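You operate a simulated robot arm through the tools that you are given. There is no shell and no other tool.

You are at the controls of a simulated robot arm. One attempt, no reset.

JOB
Put things in order on the mending bench. At the end: the brown shoe brush stands on top of the brown key stand; the beige paper roll from the mending bench stands where the white lint brush stood; the brown turned cedar block from the mending bench stands where the beige paper roll stood; the white lint brush is in the grey soak bowl; whatever was shut is shut again. Leave all else as you found it, and nothing knocked over.

Only the result counts: the job must be done as asked and must still hold three seconds after the hand-in. Knocking over, shifting, dropping, spilling or breaking anything else fails it.

ROBOT AND FRAMES
A 6-joint arm with a two-finger parallel gripper, fixed in place. Base frame: the origin is at the foot of the arm, x ahead of it, y to its left, z up; the work surface is at about z = 0.9. Readings come in m, rad, newtons and seconds.
With the tool pointing down near the work surface it reaches from about 0.36 to 0.76 m from the base axis. Its first joint turns from -1.152 to 1.152 rad. Payload 2.45 kg.
Tool frame: the origin (TCP) lies between the finger pads and is the grasp point; the fingertips stand 0.024 m ahead of it; z points along the fingers, y is the line along which they close. Largest opening 0.068 m; finger width 0.017, thickness 0.01; the body of the gripper, 0.04 by 0.07 m, starts 0.041 m behind the TCP.
Orientation is that of the tool frame in the base frame, as a unit quaternion [x, y, z, w]. With the fingers straight down and closing along the base's y, the tool's x points along the base's -x, its y along +y and its z along -z.

CONTROLS
- The arm moves only by the tool nudge_tool. Its argument "steps" is a list of rows, each an object (a shift or turn left out is 0, a gripper value left out holds the last) with "slide": the shift along the base's x, y, z in m, a list of three; "rot": the turn, a rotation vector about the base's x, y, z in rad, a list of three; "jaw": the opening, from 0 (shut) to 1 (fully open). In form: [{"slide": [dx, dy, dz], "rot": [ax, ay, az], "jaw": jaw}, ...]. A call has 1 to 20 rows; each row is the pose to reach, as a shift and turn from the pose commanded when the call began. Rows are played at 5 a second. More than 0.05 m and 0.15 rad between two rows, or a gripper value outside its range, and nothing of the call is played. Where a pose cannot be reached the arm comes as near as it can. A force on the tool above 40 N (or 10 N above the force at the start of the call, whichever is more), or a blocked arm, ends the call early, and 0.2 s more pass. The fingers move at their own pace (about 0.108 m/s each) and stop on an object; they squeeze with about 21 N. The grip force told is the motor's: it shows also when the fingers shut on nothing. Time passes only in rows, and 0.2 s behind the last, so rows that repeat a pose let the fingers close. It gives the time, the measured TCP pose, the force on the tool (base axes), the opening and the grip force at its end, in the units of the frame above (readings bear some noise), with the torque about the TCP (base axes, N m) and any sound that the robot's microphone picked up.
- Cameras (640 x 400 px; columns grow to the right, rows downward): "scene" is fixed at [0.1696, 0.4348, 1.437]; the picture's right is [-0.60, -0.80, 0.00], its down [-0.64, 0.47, -0.61] and it looks along [0.49, -0.36, -0.79] (base axes); focal length 214 px, centre (320, 200). "wrist" rides on the gripper at [0.084, 0.011, -0.075] in the tool frame; the picture's right is [-0.13, 0.99, 0.00], its down [-0.60, -0.08, -0.79] and it looks along [-0.79, -0.10, 0.61] (tool axes); focal length 251 px, centre (320, 200). There is no depth. A picture from a camera that has moved, and an enlarged one, comes with that camera's place and axes in the base frame and with its lens.
- camera(camera): a new picture of that camera. The clock stands still meanwhile.
- zoom(camera, box): a new picture of the part [left, top, right, bottom] of that camera's present view, enlarged. The clock stands still meanwhile.
- finish_job(): hands the job in; it is judged then, once.

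Nothing tells you positions but the pictures and the camera data. Unless the task says otherwise, let go and move clear before handing in.

The tools are called after "Call:" as name(argument=value, ...) on one line, values as JSON. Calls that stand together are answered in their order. nudge_tool: Moves the arm, as the interface text tells. Its arguments: {"type":"object","properties":{"steps":{"type":"array"}},"required":["steps"]} The other tools are called the same way: camera (camera) takes a picture; zoom (camera, box) takes an enlarged picture of a part of a camera's view; finish_job () hands the job in.

At the start:

```text
clock: 0.0
eef_pos: [0.501, -0.0368, 1.1996]
tool_rot: [0.0, 1.0, 0.0, 0.0]
force: [-0.3, 0.1, -0.5]
wrist_torque: [-0.01, -0.02, 0.02]
gripper_width: 0.0681
gripper_force: 0.0
```

scene: 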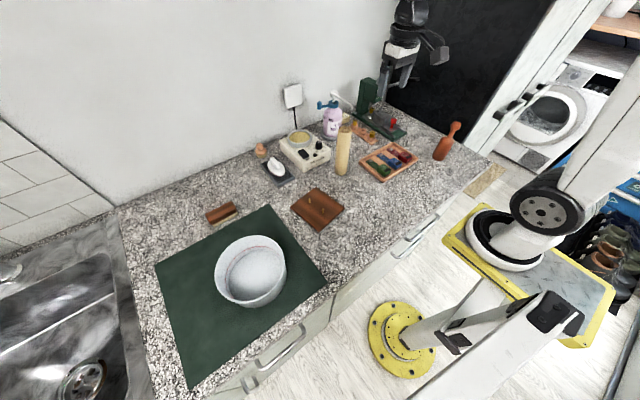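
wrist: 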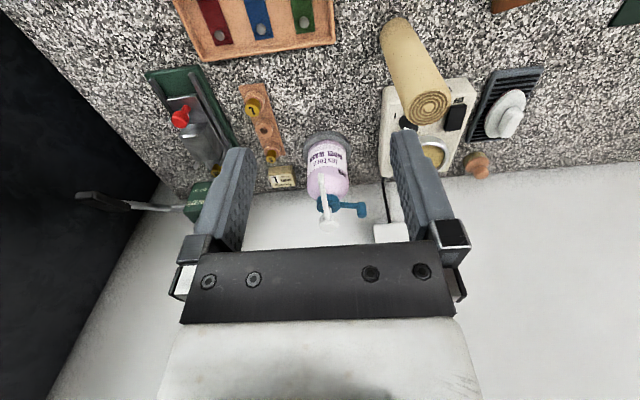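

I see a counter with a bowl on a green mat, a brush, a key stand, a white item on a grey tray, a roll, and other things. I'll zoom in to identify each object before moving.

Call:
zoom(camera="scene", box=[240, 80, 400, 180])

Call:
zoom(camera="scene", box=[340, 80, 500, 180])

Call:
zoom(camera="scene", box=[190, 170, 350, 270])

Call:
zoom(camera="scene", box=[140, 200, 460, 400])

Call:
camera(camera="wrist")

```text
4.00 times, centred on (320, 130) of scene
camera zoom: at [0.1696, 0.4348, 1.437], right [-0.6, -0.8, 0.0], down [-0.64, 0.47, -0.61], along [0.49, -0.36, -0.79], focal length 858 px, centre (320, 480)
```

zoom: 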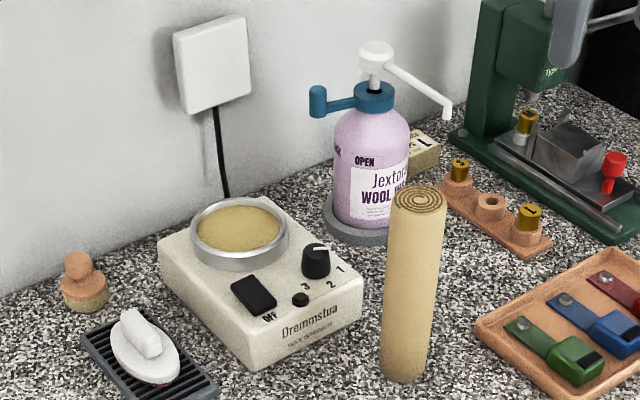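

```text
4.00 times, centred on (420, 130) of scene
camera zoom: at [0.1696, 0.4348, 1.437], right [-0.6, -0.8, 0.0], down [-0.64, 0.47, -0.61], along [0.49, -0.36, -0.79], focal length 858 px, centre (-80, 480)
```

zoom: 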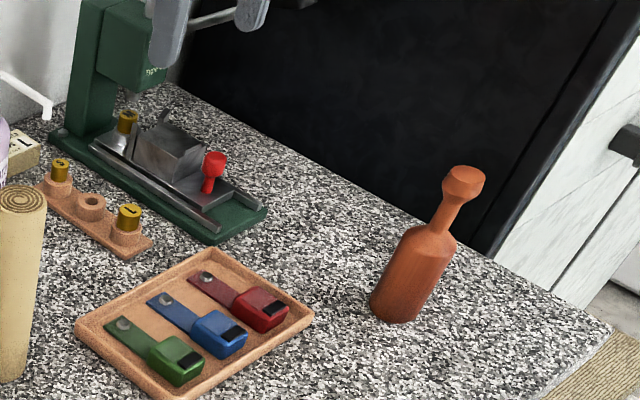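

```text
4.00 times, centred on (270, 220) of scene
camera zoom: at [0.1696, 0.4348, 1.437], right [-0.6, -0.8, 0.0], down [-0.64, 0.47, -0.61], along [0.49, -0.36, -0.79], focal length 858 px, centre (520, 120)
```

zoom: 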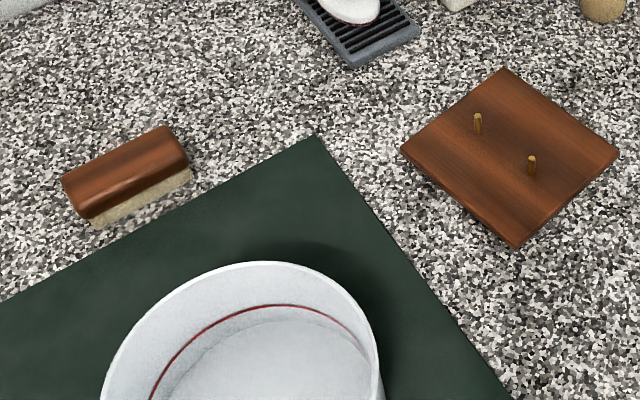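

```text
2.00 times, centred on (300, 300) of scene
camera zoom: at [0.1696, 0.4348, 1.437], right [-0.6, -0.8, 0.0], down [-0.64, 0.47, -0.61], along [0.49, -0.36, -0.79], focal length 429 px, centre (360, 0)
```

zoom: 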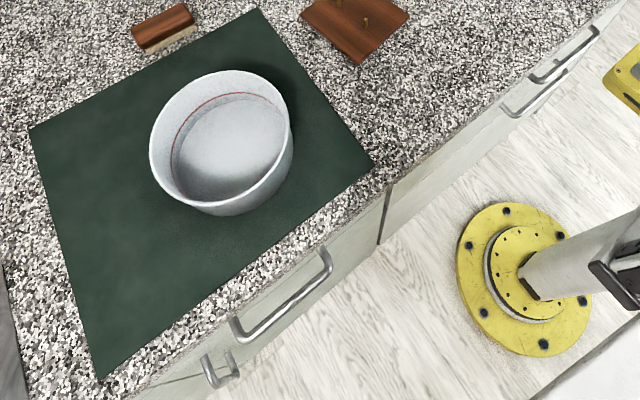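

```text
taken
camera wrist: at [0.4171, -0.0255, 1.2736], right [0.13, 0.99, 0.0], down [0.6, -0.08, 0.79], along [0.79, -0.1, -0.61], focal length 251 px, centre (320, 200)
```

wrist: 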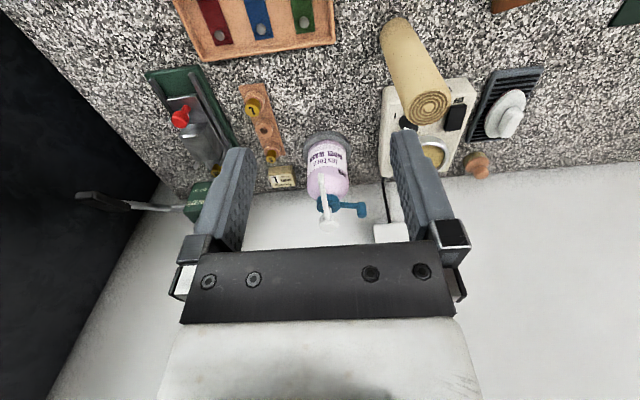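

The lint brush appears to lie on a grey ridged tray at about (0.685, 0.23), and the paper roll stands at about (0.556, 0.057). The cedar block is near (0.40, -0.29), the key stand at about (0.47, 0.22), the shoe brush near (0.60, 0.455) and the bowl at about (0.42, 0.47). Next I'll move high over the middle of the bench to look closer with the wrist camera.

Call:
nudge_tool(steps=[{"slide": [0.01, 0.045, 0]}, {"slide": [0.02, 0.09, 0]}, {"slide": [0.03, 0.135, 0]}, {"slide": [0.04, 0.18, 0]}, {"slide": [0.05, 0.22, 0]}, {"slide": [0.05, 0.22, -0.03]}])

Call:
camera(camera="wrist")

Call:
zoom(camera="scene", box=[200, 220, 300, 320])

```text
clock: 1.4
eef_pos: [0.5507, 0.1838, 1.1692]
tool_rot: [0.0, 1.0, 0.001, 0.0]
force: [-0.6, -0.4, -0.1]
wrist_torque: [0.02, 0.02, 0.01]
gripper_width: 0.068
gripper_force: 0.0
```

```text
taken
camera wrist: at [0.4658, 0.1944, 1.2433], right [0.13, 0.99, 0.0], down [0.6, -0.08, 0.79], along [0.79, -0.1, -0.61], focal length 251 px, centre (320, 200)
```

wrist: 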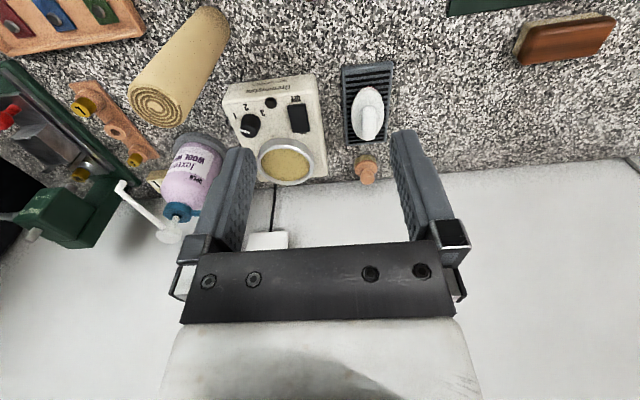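

```text
4.00 times, centred on (250, 270) of scene
camera zoom: at [0.1696, 0.4348, 1.437], right [-0.6, -0.8, 0.0], down [-0.64, 0.47, -0.61], along [0.49, -0.36, -0.79], focal length 858 px, centre (600, -80)
```

zoom: 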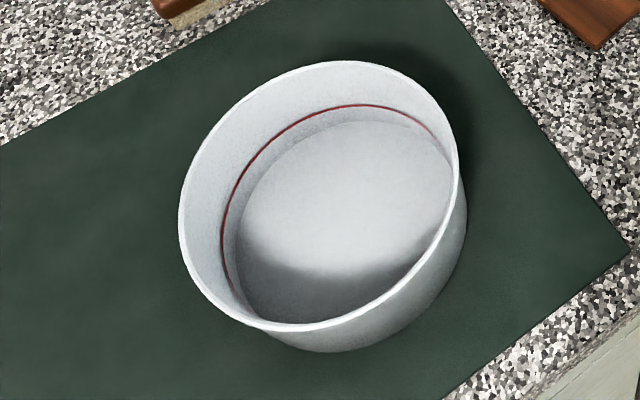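

The bowl is open and empty, centred near (0.40, 0.457). Next I'll zoom on the lint brush, shoe brush, and roll from here.

Call:
zoom(camera="wrist", box=[310, 50, 430, 200])

Call:
zoom(camera="wrist", box=[500, 0, 640, 90])

Call:
zoom(camera="scene", box=[250, 130, 310, 190])

Call:
zoom(camera="scene", box=[285, 180, 350, 240])

```text
2.67 times, centred on (370, 125) of wrist
camera zoom: at [0.4658, 0.1944, 1.2433], right [0.13, 0.99, 0.0], down [0.6, -0.08, 0.79], along [0.79, -0.1, -0.61], focal length 670 px, centre (187, 400)
```

zoom: 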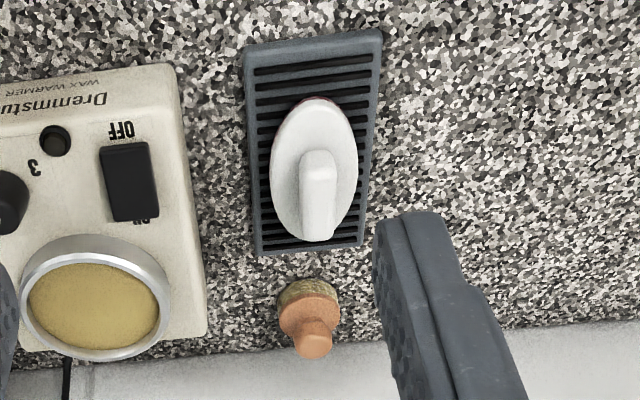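

```text
4.44 times, centred on (570, 45) of wrist
camera zoom: at [0.4658, 0.1944, 1.2433], right [0.13, 0.99, 0.0], down [0.6, -0.08, 0.79], along [0.79, -0.1, -0.61], focal length 1118 px, centre (-791, 889)
```

zoom: 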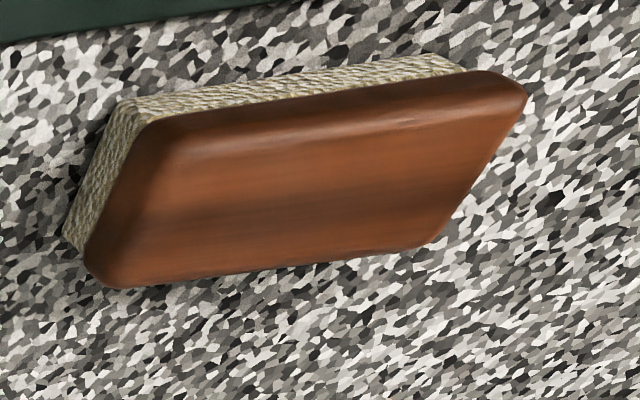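

```text
6.67 times, centred on (280, 160) of scene
camera zoom: at [0.1696, 0.4348, 1.437], right [-0.6, -0.8, 0.0], down [-0.64, 0.47, -0.61], along [0.49, -0.36, -0.79], focal length 1430 px, centre (587, 467)
```

zoom: 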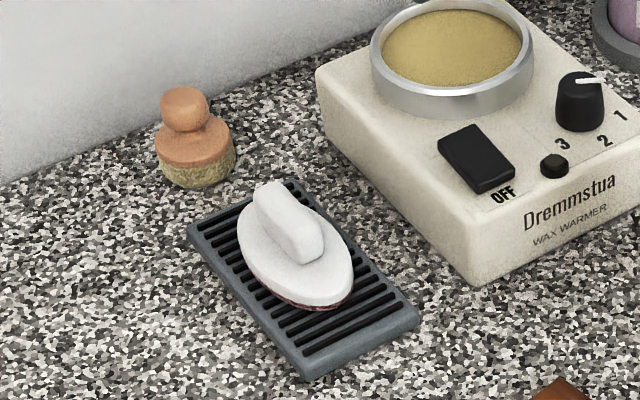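

```text
6.67 times, centred on (318, 210) of scene
camera zoom: at [0.1696, 0.4348, 1.437], right [-0.6, -0.8, 0.0], down [-0.64, 0.47, -0.61], along [0.49, -0.36, -0.79], focal length 1430 px, centre (337, 133)
```

zoom: 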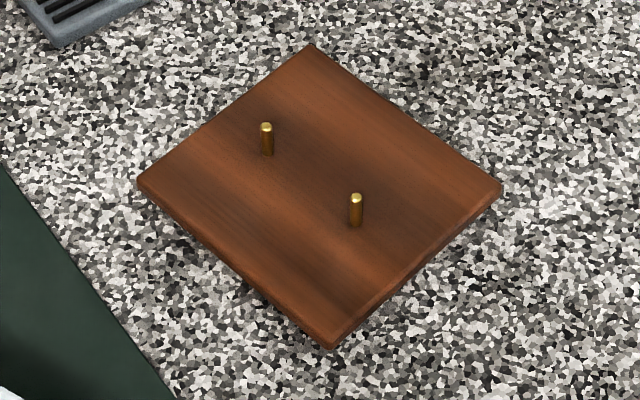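

The lint brush lies on the tray, aligned with base x: centre about (0.685, 0.235), handle top near z = 0.953. I'll open the jaw partway, go above the handle and check.

Call:
nudge_tool(steps=[{"slide": [0.033, 0.013, 0], "jaw": 0.7}, {"slide": [0.067, 0.026, 0], "jaw": 0.7}, {"slide": [0.1, 0.039, 0], "jaw": 0.7}, {"slide": [0.134, 0.051, 0], "jaw": 0.7}, {"slide": [0.134, 0.051, -0.045], "jaw": 0.7}, {"slide": [0.134, 0.051, -0.09], "jaw": 0.7}, {"slide": [0.134, 0.051, -0.13], "jaw": 0.7}, {"slide": [0.134, 0.051, -0.149], "jaw": 0.7}])

Call:
camera(camera="wrist")

Call:
camera(camera="scene")

```text
clock: 3.2
eef_pos: [0.6844, 0.2338, 1.0207]
tool_rot: [0.0, 1.0, 0.0, 0.0]
force: [-0.3, 0.4, -0.7]
wrist_torque: [0.02, 0.02, 0.01]
gripper_width: 0.0476
gripper_force: 0.1
```

```text
taken
camera wrist: at [0.6005, 0.2444, 1.0946], right [0.13, 0.99, 0.0], down [0.6, -0.08, 0.79], along [0.79, -0.1, -0.61], focal length 251 px, centre (320, 200)
```

wrist: 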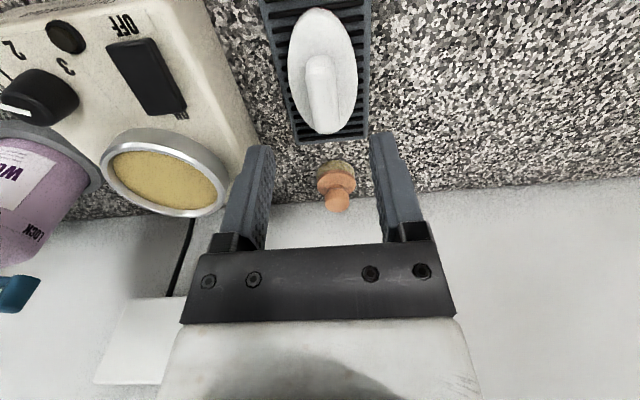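

```text
taken
```

scene: 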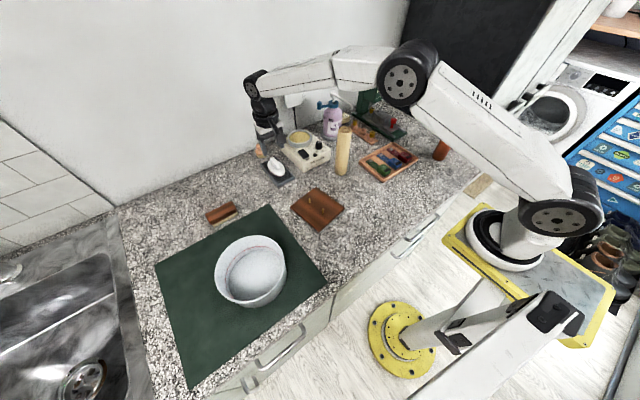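

Call:
zoom(camera="wrist", box=[240, 0, 400, 140])

Call:
zoom(camera="scene", box=[240, 110, 320, 190])

```text
2.86 times, centred on (320, 70) of wrist
camera zoom: at [0.6005, 0.2444, 1.0946], right [0.13, 0.99, 0.0], down [0.6, -0.08, 0.79], along [0.79, -0.1, -0.61], focal length 718 px, centre (320, 571)
```

zoom: 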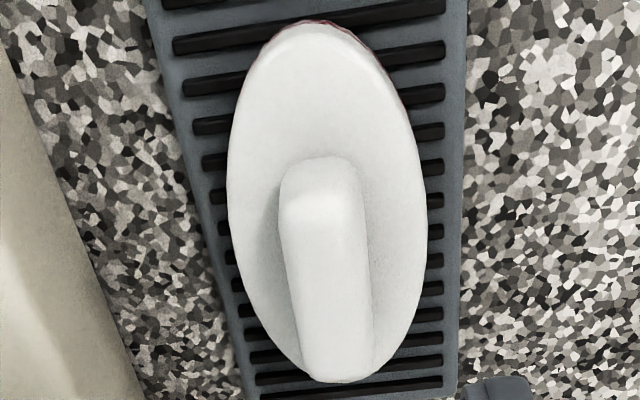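

```text
5.00 times, centred on (280, 150) of scene
camera zoom: at [0.1697, 0.4348, 1.437], right [-0.6, -0.8, 0.0], down [-0.64, 0.47, -0.61], along [0.49, -0.36, -0.79], focal length 1072 px, centre (520, 450)
```

zoom: 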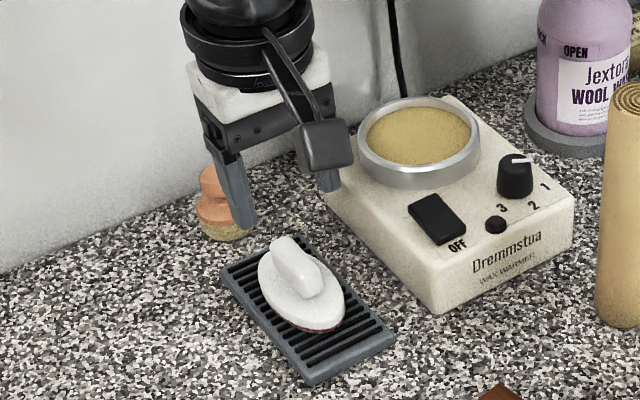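

The handle is centred under the gripper. I'll go down in small steps and check from the scene camera.

Call:
nudge_tool(steps=[{"slide": [-0.002, 0.001, -0.025], "jaw": 0.6}, {"slide": [-0.002, 0.001, -0.05], "jaw": 0.6}])

Call:
zoom(camera="scene", box=[250, 130, 310, 180])

Call:
camera(camera="wrist")

```text
clock: 3.8
eef_pos: [0.6824, 0.2332, 0.9697]
tool_rot: [0.0, 1.0, 0.0, -0.001]
force: [0.5, 0.2, 0.0]
wrist_torque: [0.02, 0.0, 0.02]
gripper_width: 0.0406
gripper_force: 0.1
```

```text
8.00 times, centred on (280, 155) of scene
camera zoom: at [0.1696, 0.4348, 1.437], right [-0.6, -0.8, 0.0], down [-0.64, 0.47, -0.61], along [0.49, -0.36, -0.79], focal length 1716 px, centre (640, 560)
```

zoom: 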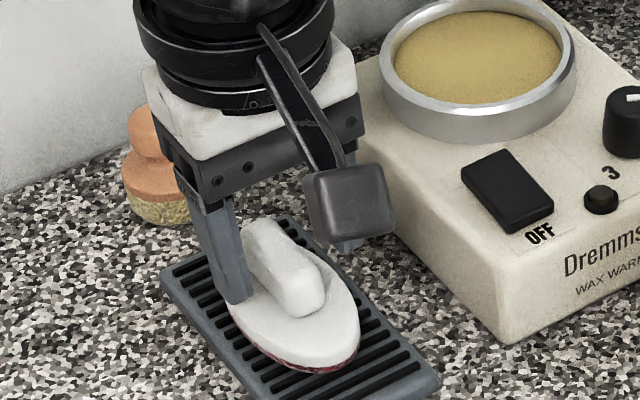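

```text
taken
camera wrist: at [0.5984, 0.245, 1.0436], right [0.13, 0.99, 0.0], down [0.6, -0.08, 0.79], along [0.79, -0.1, -0.61], focal length 251 px, centre (320, 200)
```

wrist: 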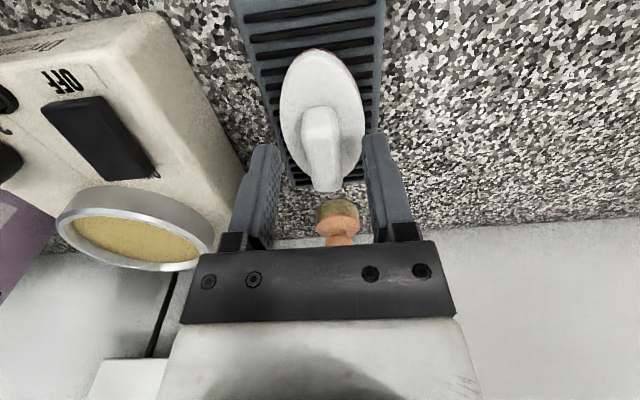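

The fingers straddle the handle. I'll go 10 mm further down and close on it.

Call:
nudge_tool(steps=[{"slide": [0, 0.001, -0.005], "jaw": 0.6}, {"slide": [0, 0.001, -0.01], "jaw": 0.6}, {"slide": [0, 0.001, -0.01], "jaw": 0.1}, {"slide": [0, 0.001, -0.01], "jaw": 0.1}, {"slide": [0, 0.001, -0.01], "jaw": 0.1}])

Call:
camera(camera="wrist")

Call:
zoom(camera="scene", box=[250, 130, 310, 180])

```text
clock: 5.0
eef_pos: [0.6845, 0.2349, 0.96]
tool_rot: [0.0, 1.0, 0.0, 0.001]
force: [0.0, 0.8, 0.5]
wrist_torque: [0.05, -0.02, -0.04]
gripper_width: 0.0174
gripper_force: 21.4
```

```text
taken
camera wrist: at [0.5991, 0.2468, 1.0346], right [0.13, 0.99, 0.0], down [0.6, -0.08, 0.79], along [0.79, -0.1, -0.61], focal length 251 px, centre (320, 200)
```

wrist: 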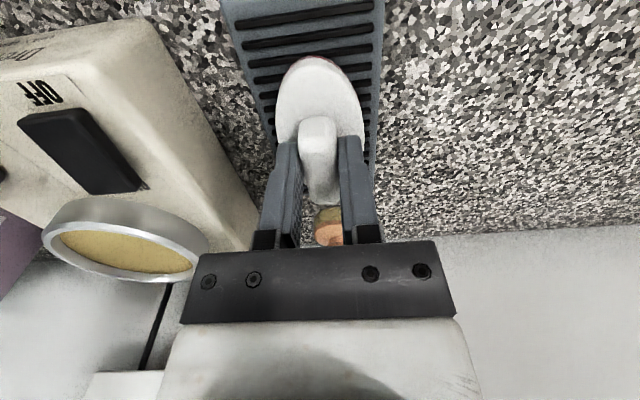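

```text
8.00 times, centred on (280, 155) of scene
camera zoom: at [0.1696, 0.4348, 1.437], right [-0.6, -0.8, 0.0], down [-0.64, 0.47, -0.61], along [0.49, -0.36, -0.79], focal length 1716 px, centre (640, 560)
```

zoom: 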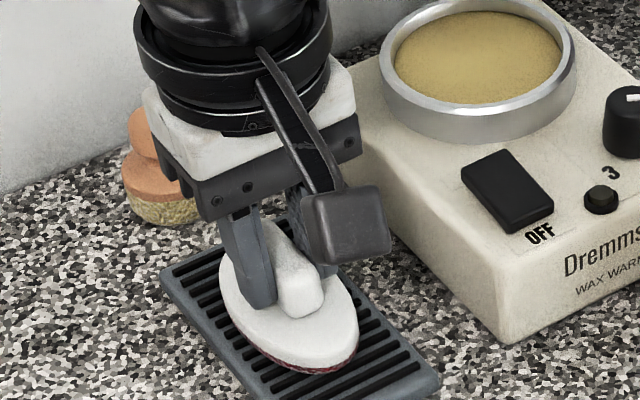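

It's gripped (17 mm). I'll lift straight up and check it's holding.

Call:
nudge_tool(steps=[{"slide": [0, 0, 0.01], "jaw": 0.1}, {"slide": [0, 0, 0.03], "jaw": 0.1}, {"slide": [0, 0, 0.06], "jaw": 0.1}, {"slide": [0, 0, 0.1], "jaw": 0.1}, {"slide": [0, 0, 0.13], "jaw": 0.1}])

Call:
camera(camera="wrist")

Call:
camera(camera="scene")

```text
clock: 6.2
eef_pos: [0.6821, 0.2354, 1.0919]
tool_rot: [-0.001, 1.0, 0.0, 0.0]
force: [-0.2, -0.1, 0.8]
wrist_torque: [0.01, -0.01, -0.01]
gripper_width: 0.0067
gripper_force: 0.1
```

```text
taken
camera wrist: at [0.5981, 0.2468, 1.1653], right [0.13, 0.99, 0.0], down [0.6, -0.08, 0.79], along [0.79, -0.1, -0.61], focal length 251 px, centre (320, 200)
```

wrist: 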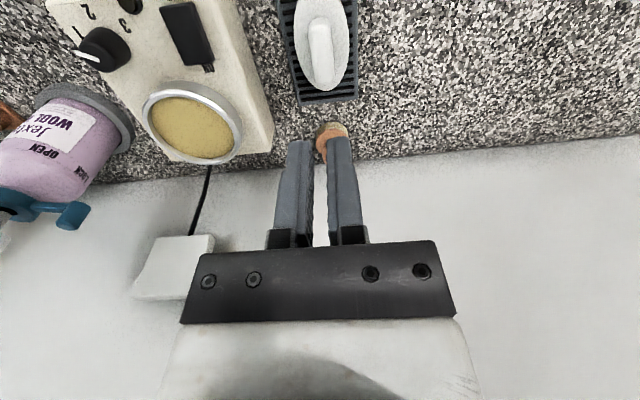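

```text
taken
```

scene: 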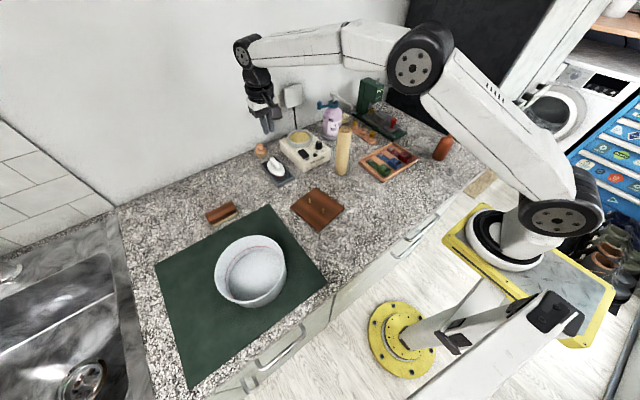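

The fingers slid off the rounded handle, and the brush still lies on the tray. I need a deeper grip, so I'll look closely again first.

Call:
zoom(camera="wrist", box=[260, 0, 380, 110])

Call:
zoom(camera="scene", box=[255, 150, 305, 190])

```text
3.64 times, centred on (320, 55) of wrist
camera zoom: at [0.5981, 0.2468, 1.1653], right [0.13, 0.99, 0.0], down [0.6, -0.08, 0.79], along [0.79, -0.1, -0.61], focal length 914 px, centre (320, 727)
```

zoom: 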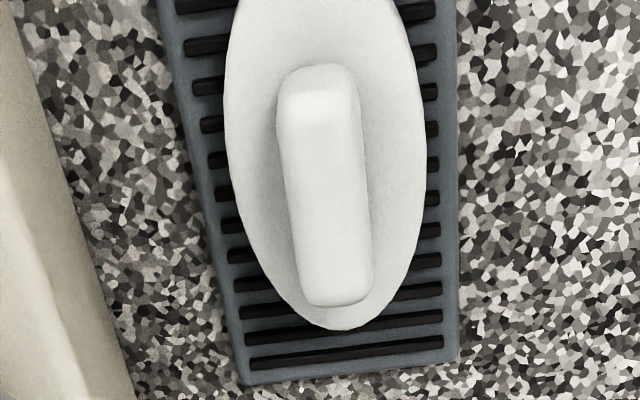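

```text
10.00 times, centred on (280, 170) of scene
camera zoom: at [0.1696, 0.4348, 1.437], right [-0.6, -0.8, 0.0], down [-0.64, 0.47, -0.61], along [0.49, -0.36, -0.79], focal length 2145 px, centre (720, 500)
```

zoom: 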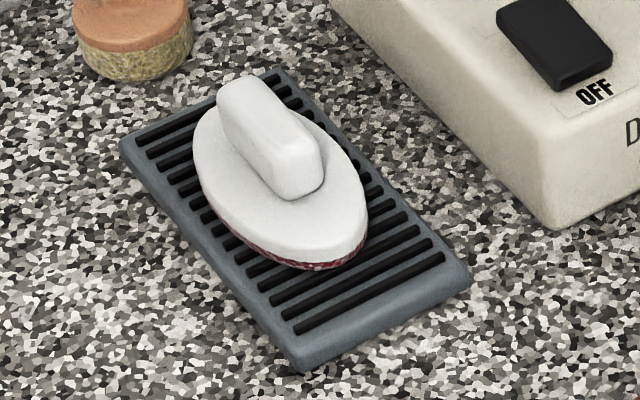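

The brush hasn't moved: handle centre about (0.686, 0.236). I'll go down slowly watching for contact on the body.

Call:
nudge_tool(steps=[{"slide": [0.003, 0.001, -0.045], "jaw": 0.5}, {"slide": [0.003, 0.001, -0.09], "jaw": 0.5}, {"slide": [0.003, 0.001, -0.125], "jaw": 0.5}, {"slide": [0.003, 0.001, -0.132], "jaw": 0.5}, {"slide": [0.003, 0.001, -0.135], "jaw": 0.5}])

Call:
zoom(camera="scene", box=[255, 140, 305, 180])

```text
clock: 7.4
eef_pos: [0.6864, 0.2353, 0.9544]
tool_rot: [0.0, 1.0, 0.0, 0.0]
force: [-0.8, -0.1, -0.4]
wrist_torque: [0.01, -0.01, -0.01]
gripper_width: 0.0342
gripper_force: 0.1
```

```text
10.00 times, centred on (280, 160) of scene
camera zoom: at [0.1696, 0.4348, 1.437], right [-0.6, -0.8, 0.0], down [-0.64, 0.47, -0.61], along [0.49, -0.36, -0.79], focal length 2145 px, centre (720, 600)
```

zoom: 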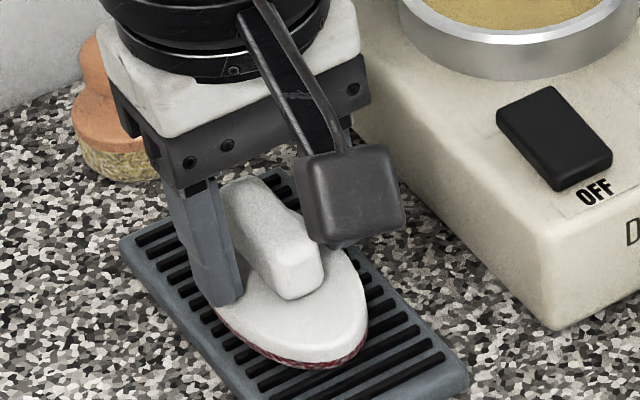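

Call:
nudge_tool(steps=[{"slide": [0, 0, -0.002], "jaw": 0.5}, {"slide": [0, 0, -0.004], "jaw": 0.5}])

Call:
nudge_tool(steps=[{"slide": [0, 0, -0.001], "jaw": 0.5}, {"slide": [0, 0, -0.002], "jaw": 0.5}])

```text
clock: 8.0
eef_pos: [0.6878, 0.237, 0.9539]
tool_rot: [0.0, 1.0, 0.0, 0.002]
force: [-6.8, -3.6, 17.1]
wrist_torque: [0.01, 0.13, 0.02]
gripper_width: 0.0335
gripper_force: 0.0
```

```text
clock: 8.6
eef_pos: [0.6882, 0.2372, 0.953]
tool_rot: [0.0, 1.0, 0.001, 0.003]
force: [-2.9, -1.3, 28.2]
wrist_torque: [-0.5, 0.05, -0.1]
gripper_width: 0.0354
gripper_force: 0.6
```

The fingertips have reached the brush body at TCP about 0.954. I'll back off a few mm, close firmly, and lift slowly.

Call:
nudge_tool(steps=[{"slide": [0, -0.001, 0.004], "jaw": 0.5}, {"slide": [0, -0.001, 0.005], "jaw": 0.5}, {"slide": [0, -0.001, 0.005], "jaw": 0.0}, {"slide": [0, -0.001, 0.005], "jaw": 0.0}, {"slide": [0, -0.001, 0.005], "jaw": 0.0}, {"slide": [0, -0.001, 0.005], "jaw": 0.0}])

Call:
nudge_tool(steps=[{"slide": [0, 0, 0.003], "jaw": 0.0}, {"slide": [0, 0, 0.006], "jaw": 0.0}, {"slide": [0, 0, 0.01], "jaw": 0.0}])

Call:
zoom(camera="scene", box=[255, 140, 305, 180])

```text
clock: 10.0
eef_pos: [0.6856, 0.2368, 0.9531]
tool_rot: [0.001, 1.0, 0.0, -0.001]
force: [-3.9, 1.7, 9.1]
wrist_torque: [0.03, 0.16, -0.03]
gripper_width: 0.0174
gripper_force: 21.0
```

```text
clock: 10.8
eef_pos: [0.687, 0.2354, 0.9639]
tool_rot: [0.0, 1.0, 0.0, 0.0]
force: [-0.3, -0.2, 0.0]
wrist_torque: [0.0, -0.01, 0.01]
gripper_width: 0.0173
gripper_force: 21.0
```

```text
10.00 times, centred on (280, 160) of scene
camera zoom: at [0.1697, 0.4348, 1.437], right [-0.6, -0.8, 0.0], down [-0.64, 0.47, -0.61], along [0.49, -0.36, -0.79], focal length 2145 px, centre (720, 600)
```

zoom: 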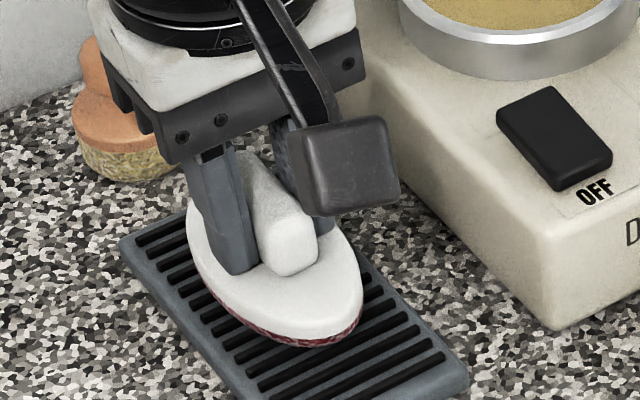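

The brush is rising with the gripper this time. I'll continue up slowly.

Call:
nudge_tool(steps=[{"slide": [0, 0, 0.008], "jaw": 0.0}, {"slide": [0, 0, 0.018], "jaw": 0.0}, {"slide": [0, 0, 0.03], "jaw": 0.0}, {"slide": [0, 0, 0.045], "jaw": 0.0}, {"slide": [0, 0, 0.06], "jaw": 0.0}, {"slide": [0, 0, 0.075], "jaw": 0.0}, {"slide": [0, 0, 0.09], "jaw": 0.0}, {"slide": [0, 0, 0.1], "jaw": 0.0}])

Call:
camera(camera="wrist")

Call:
camera(camera="scene")

```text
clock: 12.6
eef_pos: [0.6846, 0.2371, 1.0644]
tool_rot: [0.0, 1.0, 0.001, 0.0]
force: [0.2, -0.6, -0.5]
wrist_torque: [0.0, -0.01, 0.06]
gripper_width: 0.0174
gripper_force: 21.0
```

```text
taken
camera wrist: at [0.6011, 0.2475, 1.1382], right [0.13, 0.99, 0.0], down [0.6, -0.08, 0.79], along [0.79, -0.1, -0.61], focal length 251 px, centre (320, 200)
```

wrist: 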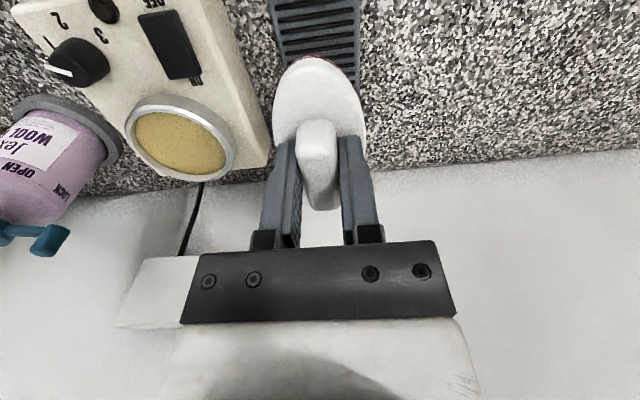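

```text
taken
```

scene: 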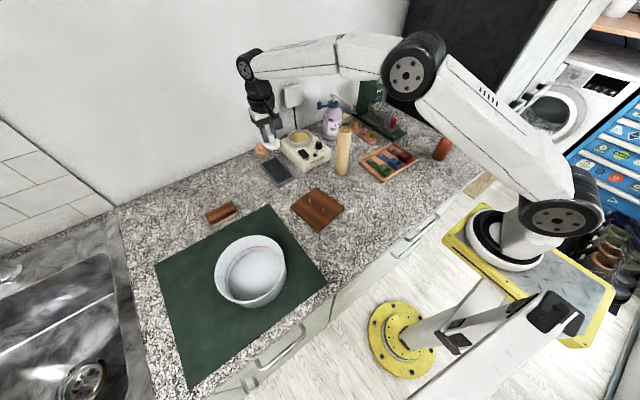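

The brush is held firmly. Now I'll carry it over to the bowl at about (0.402, 0.457).

Call:
nudge_tool(steps=[{"slide": [-0.015, 0.012, 0.005], "jaw": 0}, {"slide": [-0.038, 0.03, 0.01], "jaw": 0}, {"slide": [-0.065, 0.05, 0.015], "jaw": 0}, {"slide": [-0.092, 0.071, 0.02], "jaw": 0}, {"slide": [-0.119, 0.092, 0.02], "jaw": 0}, {"slide": [-0.146, 0.113, 0.02], "jaw": 0}, {"slide": [-0.173, 0.134, 0.02], "jaw": 0}, {"slide": [-0.2, 0.155, 0.02], "jaw": 0}, {"slide": [-0.227, 0.176, 0.02], "jaw": 0}, {"slide": [-0.25, 0.195, 0.02], "jaw": 0}, {"slide": [-0.27, 0.21, 0.02], "jaw": 0}, {"slide": [-0.284, 0.221, 0.02], "jaw": 0}])

Call:
camera(camera="wrist")

Call:
camera(camera="scene")

```text
clock: 15.2
eef_pos: [0.4014, 0.4568, 1.0837]
tool_rot: [0.0, 1.0, -0.001, 0.0]
force: [0.6, 0.3, -0.1]
wrist_torque: [0.0, -0.01, 0.01]
gripper_width: 0.0175
gripper_force: 20.6
```

```text
taken
camera wrist: at [0.3168, 0.4685, 1.158], right [0.13, 0.99, 0.0], down [0.6, -0.08, 0.79], along [0.79, -0.1, -0.61], focal length 251 px, centre (320, 200)
```

wrist: 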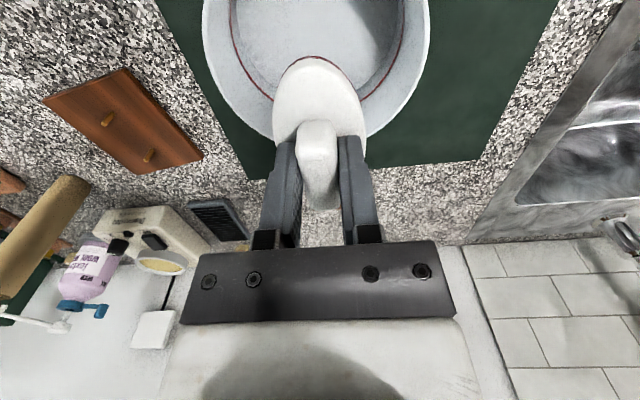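

```text
taken
```

scene: 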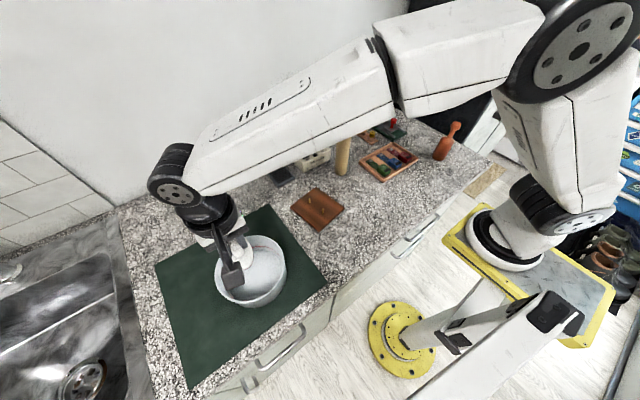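

The brush is over the bowl centre and clear of the rim. I'll lower it into the bowl.

Call:
nudge_tool(steps=[{"slide": [0.002, 0, -0.02], "jaw": 0}, {"slide": [0.003, 0.001, -0.045], "jaw": 0}, {"slide": [0.003, 0.001, -0.07], "jaw": 0}, {"slide": [0.003, 0.001, -0.09], "jaw": 0}, {"slide": [0.003, 0.001, -0.105], "jaw": 0}, {"slide": [0.003, 0.001, -0.115], "jaw": 0}, {"slide": [0.003, 0.001, -0.12], "jaw": 0}])

Call:
camera(camera="wrist")

Call:
zoom(camera="scene", box=[170, 190, 330, 310])

```text
clock: 16.8
eef_pos: [0.4049, 0.4594, 0.9646]
tool_rot: [0.0, 1.0, 0.0, -0.001]
force: [0.2, 0.1, -0.6]
wrist_torque: [0.0, 0.0, -0.01]
gripper_width: 0.0175
gripper_force: 21.1
```

```text
taken
camera wrist: at [0.3208, 0.4697, 1.0388], right [0.13, 0.99, 0.0], down [0.6, -0.08, 0.79], along [0.79, -0.1, -0.61], focal length 251 px, centre (320, 200)
```

wrist: 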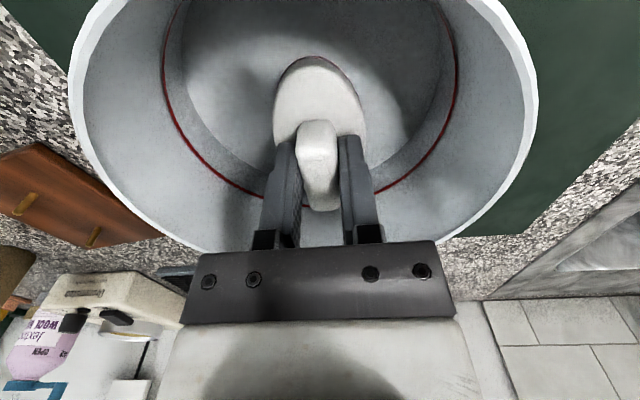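

```text
3.33 times, centred on (250, 250) of scene
camera zoom: at [0.1697, 0.4348, 1.437], right [-0.6, -0.8, 0.0], down [-0.64, 0.47, -0.61], along [0.49, -0.36, -0.79], focal length 715 px, centre (553, 33)
```

zoom: 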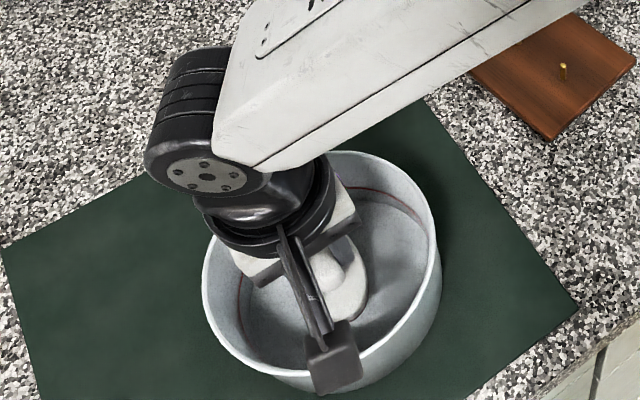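

The brush is inside the bowl and clear of the walls. I'll go down in small steps until it touches.

Call:
nudge_tool(steps=[{"slide": [0, 0, -0.003], "jaw": 0}, {"slide": [0, 0, -0.006], "jaw": 0}, {"slide": [0, 0, -0.008], "jaw": 0}])

Call:
nudge_tool(steps=[{"slide": [0, 0, -0.001], "jaw": 0}, {"slide": [0, 0, -0.002], "jaw": 0}, {"slide": [0, 0, -0.003], "jaw": 0}])

```text
clock: 17.6
eef_pos: [0.4059, 0.4587, 0.9557]
tool_rot: [0.0, 1.0, -0.001, 0.0]
force: [0.9, -0.2, -0.1]
wrist_torque: [-0.01, 0.0, 0.0]
gripper_width: 0.0174
gripper_force: 21.2
```

```text
clock: 18.4
eef_pos: [0.4051, 0.4592, 0.9534]
tool_rot: [0.0, 1.0, 0.0, 0.001]
force: [1.0, 0.5, 0.2]
wrist_torque: [-0.02, 0.0, 0.01]
gripper_width: 0.0178
gripper_force: 21.0
```

Call:
nudge_tool(steps=[{"slide": [0, 0, -0.001], "jaw": 0}, {"slide": [0, 0, -0.002], "jaw": 0}, {"slide": [0, 0, -0.003], "jaw": 0}])

Call:
zoom(camera="wrist", box=[240, 30, 400, 220])

```text
clock: 19.2
eef_pos: [0.4051, 0.4586, 0.951]
tool_rot: [0.0, 1.0, 0.0, -0.001]
force: [0.3, 0.6, -0.8]
wrist_torque: [-0.04, 0.01, 0.01]
gripper_width: 0.0175
gripper_force: 20.9
```

```text
2.11 times, centred on (320, 125) of wrist
camera zoom: at [0.3211, 0.4697, 1.0248], right [0.13, 0.99, 0.0], down [0.6, -0.08, 0.79], along [0.79, -0.1, -0.61], focal length 529 px, centre (320, 358)
```

zoom: 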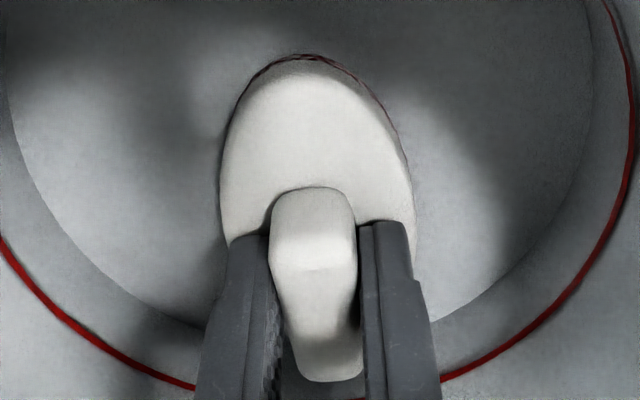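

Call:
nudge_tool(steps=[{"slide": [0, 0, -0.001], "jaw": 0}, {"slide": [0, 0, -0.002], "jaw": 0}, {"slide": [0, 0, -0.003], "jaw": 0}])

Call:
camera(camera="scene")

```text
clock: 20.0
eef_pos: [0.4055, 0.4588, 0.9497]
tool_rot: [0.0, 1.0, 0.001, 0.001]
force: [-1.8, -3.1, 9.5]
wrist_torque: [-0.15, 0.21, 0.03]
gripper_width: 0.0175
gripper_force: 21.2
```

```text
taken
```

scene: 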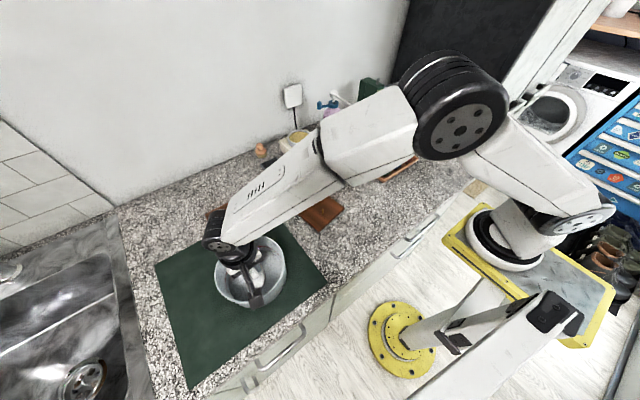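

The brush touches the bowl floor. I'll release and lift straight up.

Call:
nudge_tool(steps=[{"slide": [0, 0, 0.001], "jaw": 0}, {"slide": [0, 0, 0.001], "jaw": 0.5}, {"slide": [0, 0, 0.002], "jaw": 0.5}, {"slide": [0, 0, 0.006], "jaw": 0.5}, {"slide": [0, 0, 0.02], "jaw": 0.5}, {"slide": [0, 0, 0.045], "jaw": 0.5}, {"slide": [0, 0, 0.085], "jaw": 0.5}, {"slide": [0, 0, 0.13], "jaw": 0.5}, {"slide": [0, 0, 0.17], "jaw": 0.5}])

Call:
camera(camera="wrist")

Call:
camera(camera="scene")

```text
clock: 22.0
eef_pos: [0.4064, 0.4598, 1.119]
tool_rot: [0.0, 1.0, -0.001, 0.0]
force: [0.2, -0.9, 0.9]
wrist_torque: [0.03, 0.02, 0.0]
gripper_width: 0.0344
gripper_force: 0.0
```

```text
taken
camera wrist: at [0.3218, 0.4704, 1.1931], right [0.13, 0.99, 0.0], down [0.6, -0.08, 0.79], along [0.79, -0.1, -0.61], focal length 251 px, centre (320, 200)
```

wrist: 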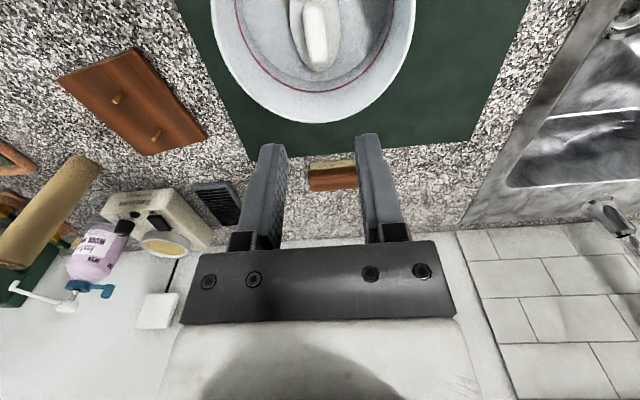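

```text
taken
```

scene: 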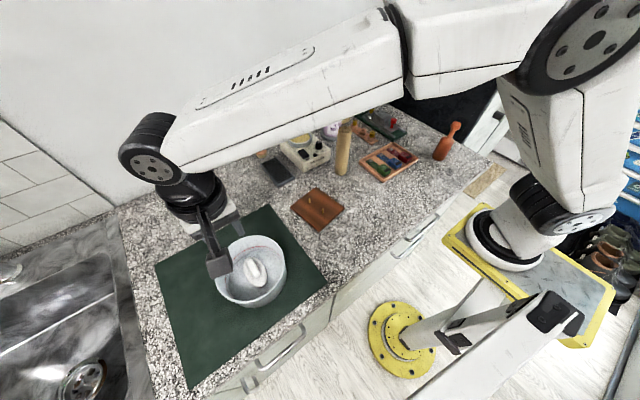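

The lint brush rests in the bowl and the tray is empty. Next is the shoe brush, whose long axis runs along y, so I'll turn the tool by +90° and move toward it for a close look.

Call:
nudge_tool(steps=[{"slide": [0.015, -0.005, -0.003], "rot": [0, 0, 0.14], "jaw": 0.9}, {"slide": [0.03, -0.01, -0.006], "rot": [0, 0, 0.28], "jaw": 0.9}, {"slide": [0.045, -0.015, -0.01], "rot": [0, 0, 0.42], "jaw": 0.9}, {"slide": [0.06, -0.02, -0.013], "rot": [0, 0, 0.56], "jaw": 0.9}, {"slide": [0.08, -0.025, -0.017], "rot": [0, 0, 0.7], "jaw": 0.9}, {"slide": [0.1, -0.03, -0.02], "rot": [0, 0, 0.84], "jaw": 0.9}, {"slide": [0.12, -0.035, -0.025], "rot": [0, 0, 0.98], "jaw": 0.9}, {"slide": [0.14, -0.04, -0.03], "rot": [0, 0, 1.12], "jaw": 0.9}, {"slide": [0.16, -0.045, -0.035], "rot": [0, 0, 1.26], "jaw": 0.9}, {"slide": [0.18, -0.05, -0.04], "rot": [0, 0, 1.4], "jaw": 0.9}, {"slide": [0.195, -0.055, -0.045], "rot": [0, 0, 1.5], "jaw": 0.9}, {"slide": [0.195, -0.055, -0.05], "rot": [0, 0, 1.5708], "jaw": 0.9}])

Call:
camera(camera="wrist")

Call:
camera(camera="scene")

```text
clock: 24.6
eef_pos: [0.6008, 0.4037, 1.0681]
tool_rot: [0.708, -0.707, 0.0, 0.0]
force: [0.2, 0.7, 0.5]
wrist_torque: [0.01, -0.01, 0.04]
gripper_width: 0.0613
gripper_force: 0.1
```

```text
taken
camera wrist: at [0.5893, 0.319, 1.1419], right [-0.99, 0.13, 0.0], down [0.08, 0.6, 0.79], along [0.1, 0.79, -0.61], focal length 251 px, centre (320, 200)
```

wrist: 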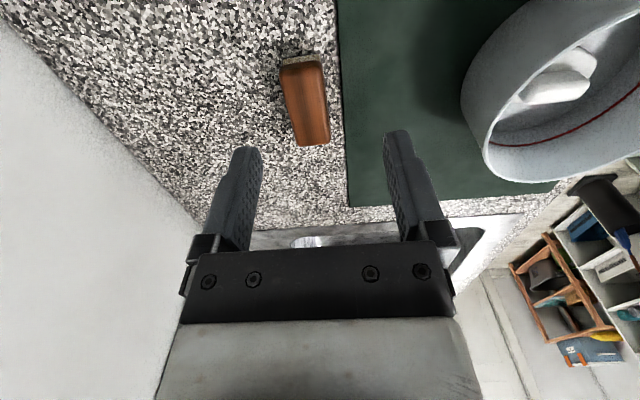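

```text
taken
```

scene: 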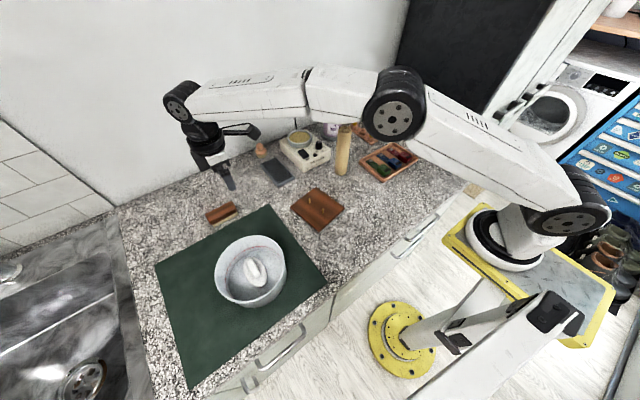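

Call:
zoom(camera="wrist", box=[240, 20, 400, 180])

Call:
zoom(camera="scene", box=[195, 190, 250, 235])

```text
2.50 times, centred on (320, 100) of wrist
camera zoom: at [0.5893, 0.319, 1.1419], right [-0.99, 0.13, 0.0], down [0.08, 0.6, 0.79], along [0.1, 0.79, -0.61], focal length 629 px, centre (320, 450)
```

zoom: 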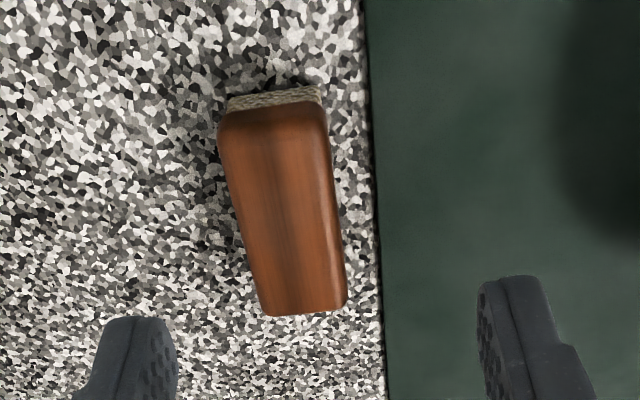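

```text
8.89 times, centred on (222, 212) of scene
camera zoom: at [0.1697, 0.4348, 1.437], right [-0.6, -0.8, 0.0], down [-0.64, 0.47, -0.61], along [0.49, -0.36, -0.79], focal length 1906 px, centre (1187, 89)
```

zoom: 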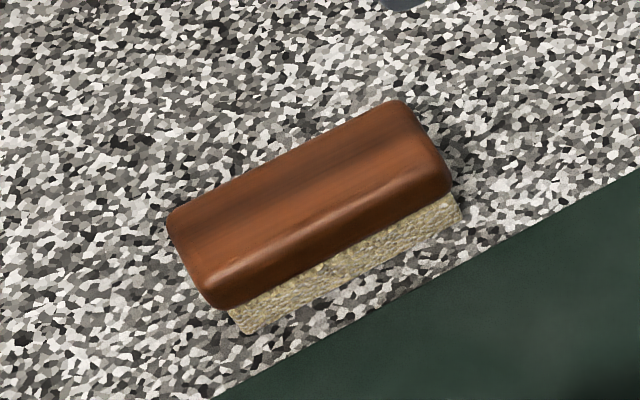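

The shoe brush is about 36 mm wide and 77 mm long, centred near (0.617, 0.454) with its axis along y. That's close to the reach limit, so I'll grip it slightly on the near side at y = 0.440, which also keeps the fingers off the pegs later. I'll move above it now.

Call:
nudge_tool(steps=[{"slide": [0.006, 0.012, 0], "jaw": 0.9}, {"slide": [0.012, 0.025, -0.01], "jaw": 0.9}, {"slide": [0.017, 0.037, -0.03], "jaw": 0.9}, {"slide": [0.017, 0.037, -0.055], "jaw": 0.9}, {"slide": [0.017, 0.037, -0.075], "jaw": 0.9}])

Call:
camera(camera="wrist")

Call:
zoom(camera="scene", box=[170, 150, 270, 240])

```text
clock: 25.8
eef_pos: [0.6089, 0.4359, 0.9931]
tool_rot: [0.707, -0.707, 0.001, 0.0]
force: [-0.4, 0.7, 0.4]
wrist_torque: [0.03, 0.03, 0.0]
gripper_width: 0.0615
gripper_force: 0.0
out of reach, approached as far as the arm can: row 3, 4, 5
```

```text
taken
camera wrist: at [0.5981, 0.3513, 1.0666], right [-0.99, 0.13, 0.0], down [0.08, 0.6, 0.79], along [0.1, 0.79, -0.61], focal length 251 px, centre (320, 200)
```

wrist: 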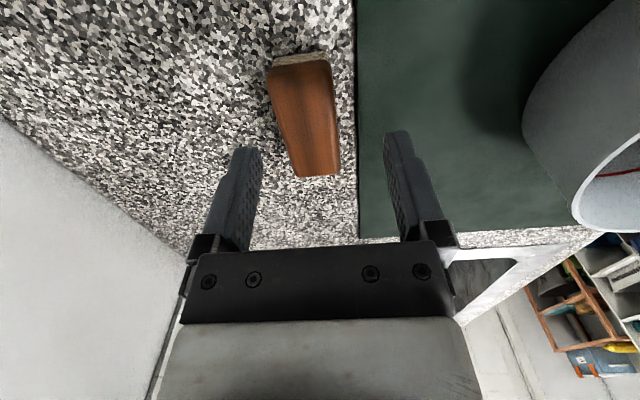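

```text
4.44 times, centred on (220, 195) of scene
camera zoom: at [0.1696, 0.4348, 1.437], right [-0.6, -0.8, 0.0], down [-0.64, 0.47, -0.61], along [0.49, -0.36, -0.79], focal length 953 px, centre (764, 222)
```

zoom: 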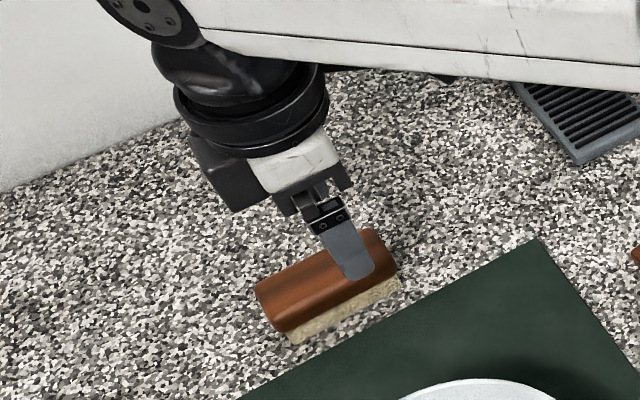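

The arm clipped at about 0.75 m radius. Tilting the tool slightly outward (about x) should add reach, so I'll do that and read the pose.

Call:
nudge_tool(steps=[{"slide": [0, 0, 0], "rot": [0.06, 0, 0], "jaw": 0.9}, {"slide": [0, 0, 0], "rot": [0.13, 0, 0], "jaw": 0.9}, {"slide": [0, 0, 0], "rot": [0.13, 0, 0], "jaw": 0.9}])

```text
clock: 26.6
eef_pos: [0.6103, 0.4351, 0.9932]
tool_rot: [0.706, -0.706, -0.046, -0.046]
force: [-0.9, 0.3, -0.4]
wrist_torque: [-0.01, -0.01, 0.03]
gripper_width: 0.0608
gripper_force: 0.0
```

Call:
nudge_tool(steps=[{"slide": [0.004, 0.004, 0], "jaw": 0.9}, {"slide": [0.0075, 0.0075, 0], "jaw": 0.9}, {"slide": [0.0075, 0.0075, -0.01], "jaw": 0.9}])

Call:
camera(camera="wrist")

Call:
zoom(camera="scene", box=[180, 160, 260, 230])

```text
clock: 27.4
eef_pos: [0.618, 0.4439, 0.9822]
tool_rot: [0.706, -0.706, -0.046, -0.045]
force: [-0.2, -0.6, -0.4]
wrist_torque: [0.02, 0.0, 0.0]
gripper_width: 0.0614
gripper_force: 0.1
```

```text
taken
camera wrist: at [0.6064, 0.3495, 1.0452], right [-0.99, 0.13, 0.02], down [0.08, 0.5, 0.86], along [0.1, 0.86, -0.5], focal length 251 px, centre (320, 200)
```

wrist: 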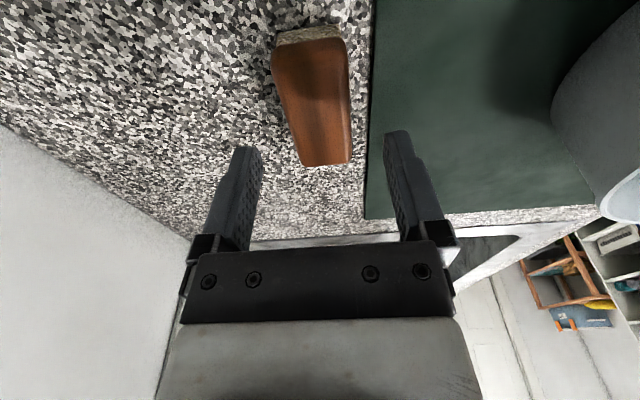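

```text
5.71 times, centred on (220, 195) of scene
camera zoom: at [0.1696, 0.4348, 1.437], right [-0.6, -0.8, 0.0], down [-0.64, 0.47, -0.61], along [0.49, -0.36, -0.79], focal length 1226 px, centre (891, 229)
```

zoom: 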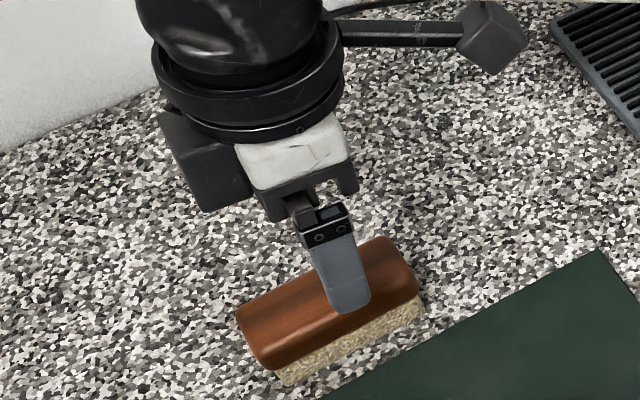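

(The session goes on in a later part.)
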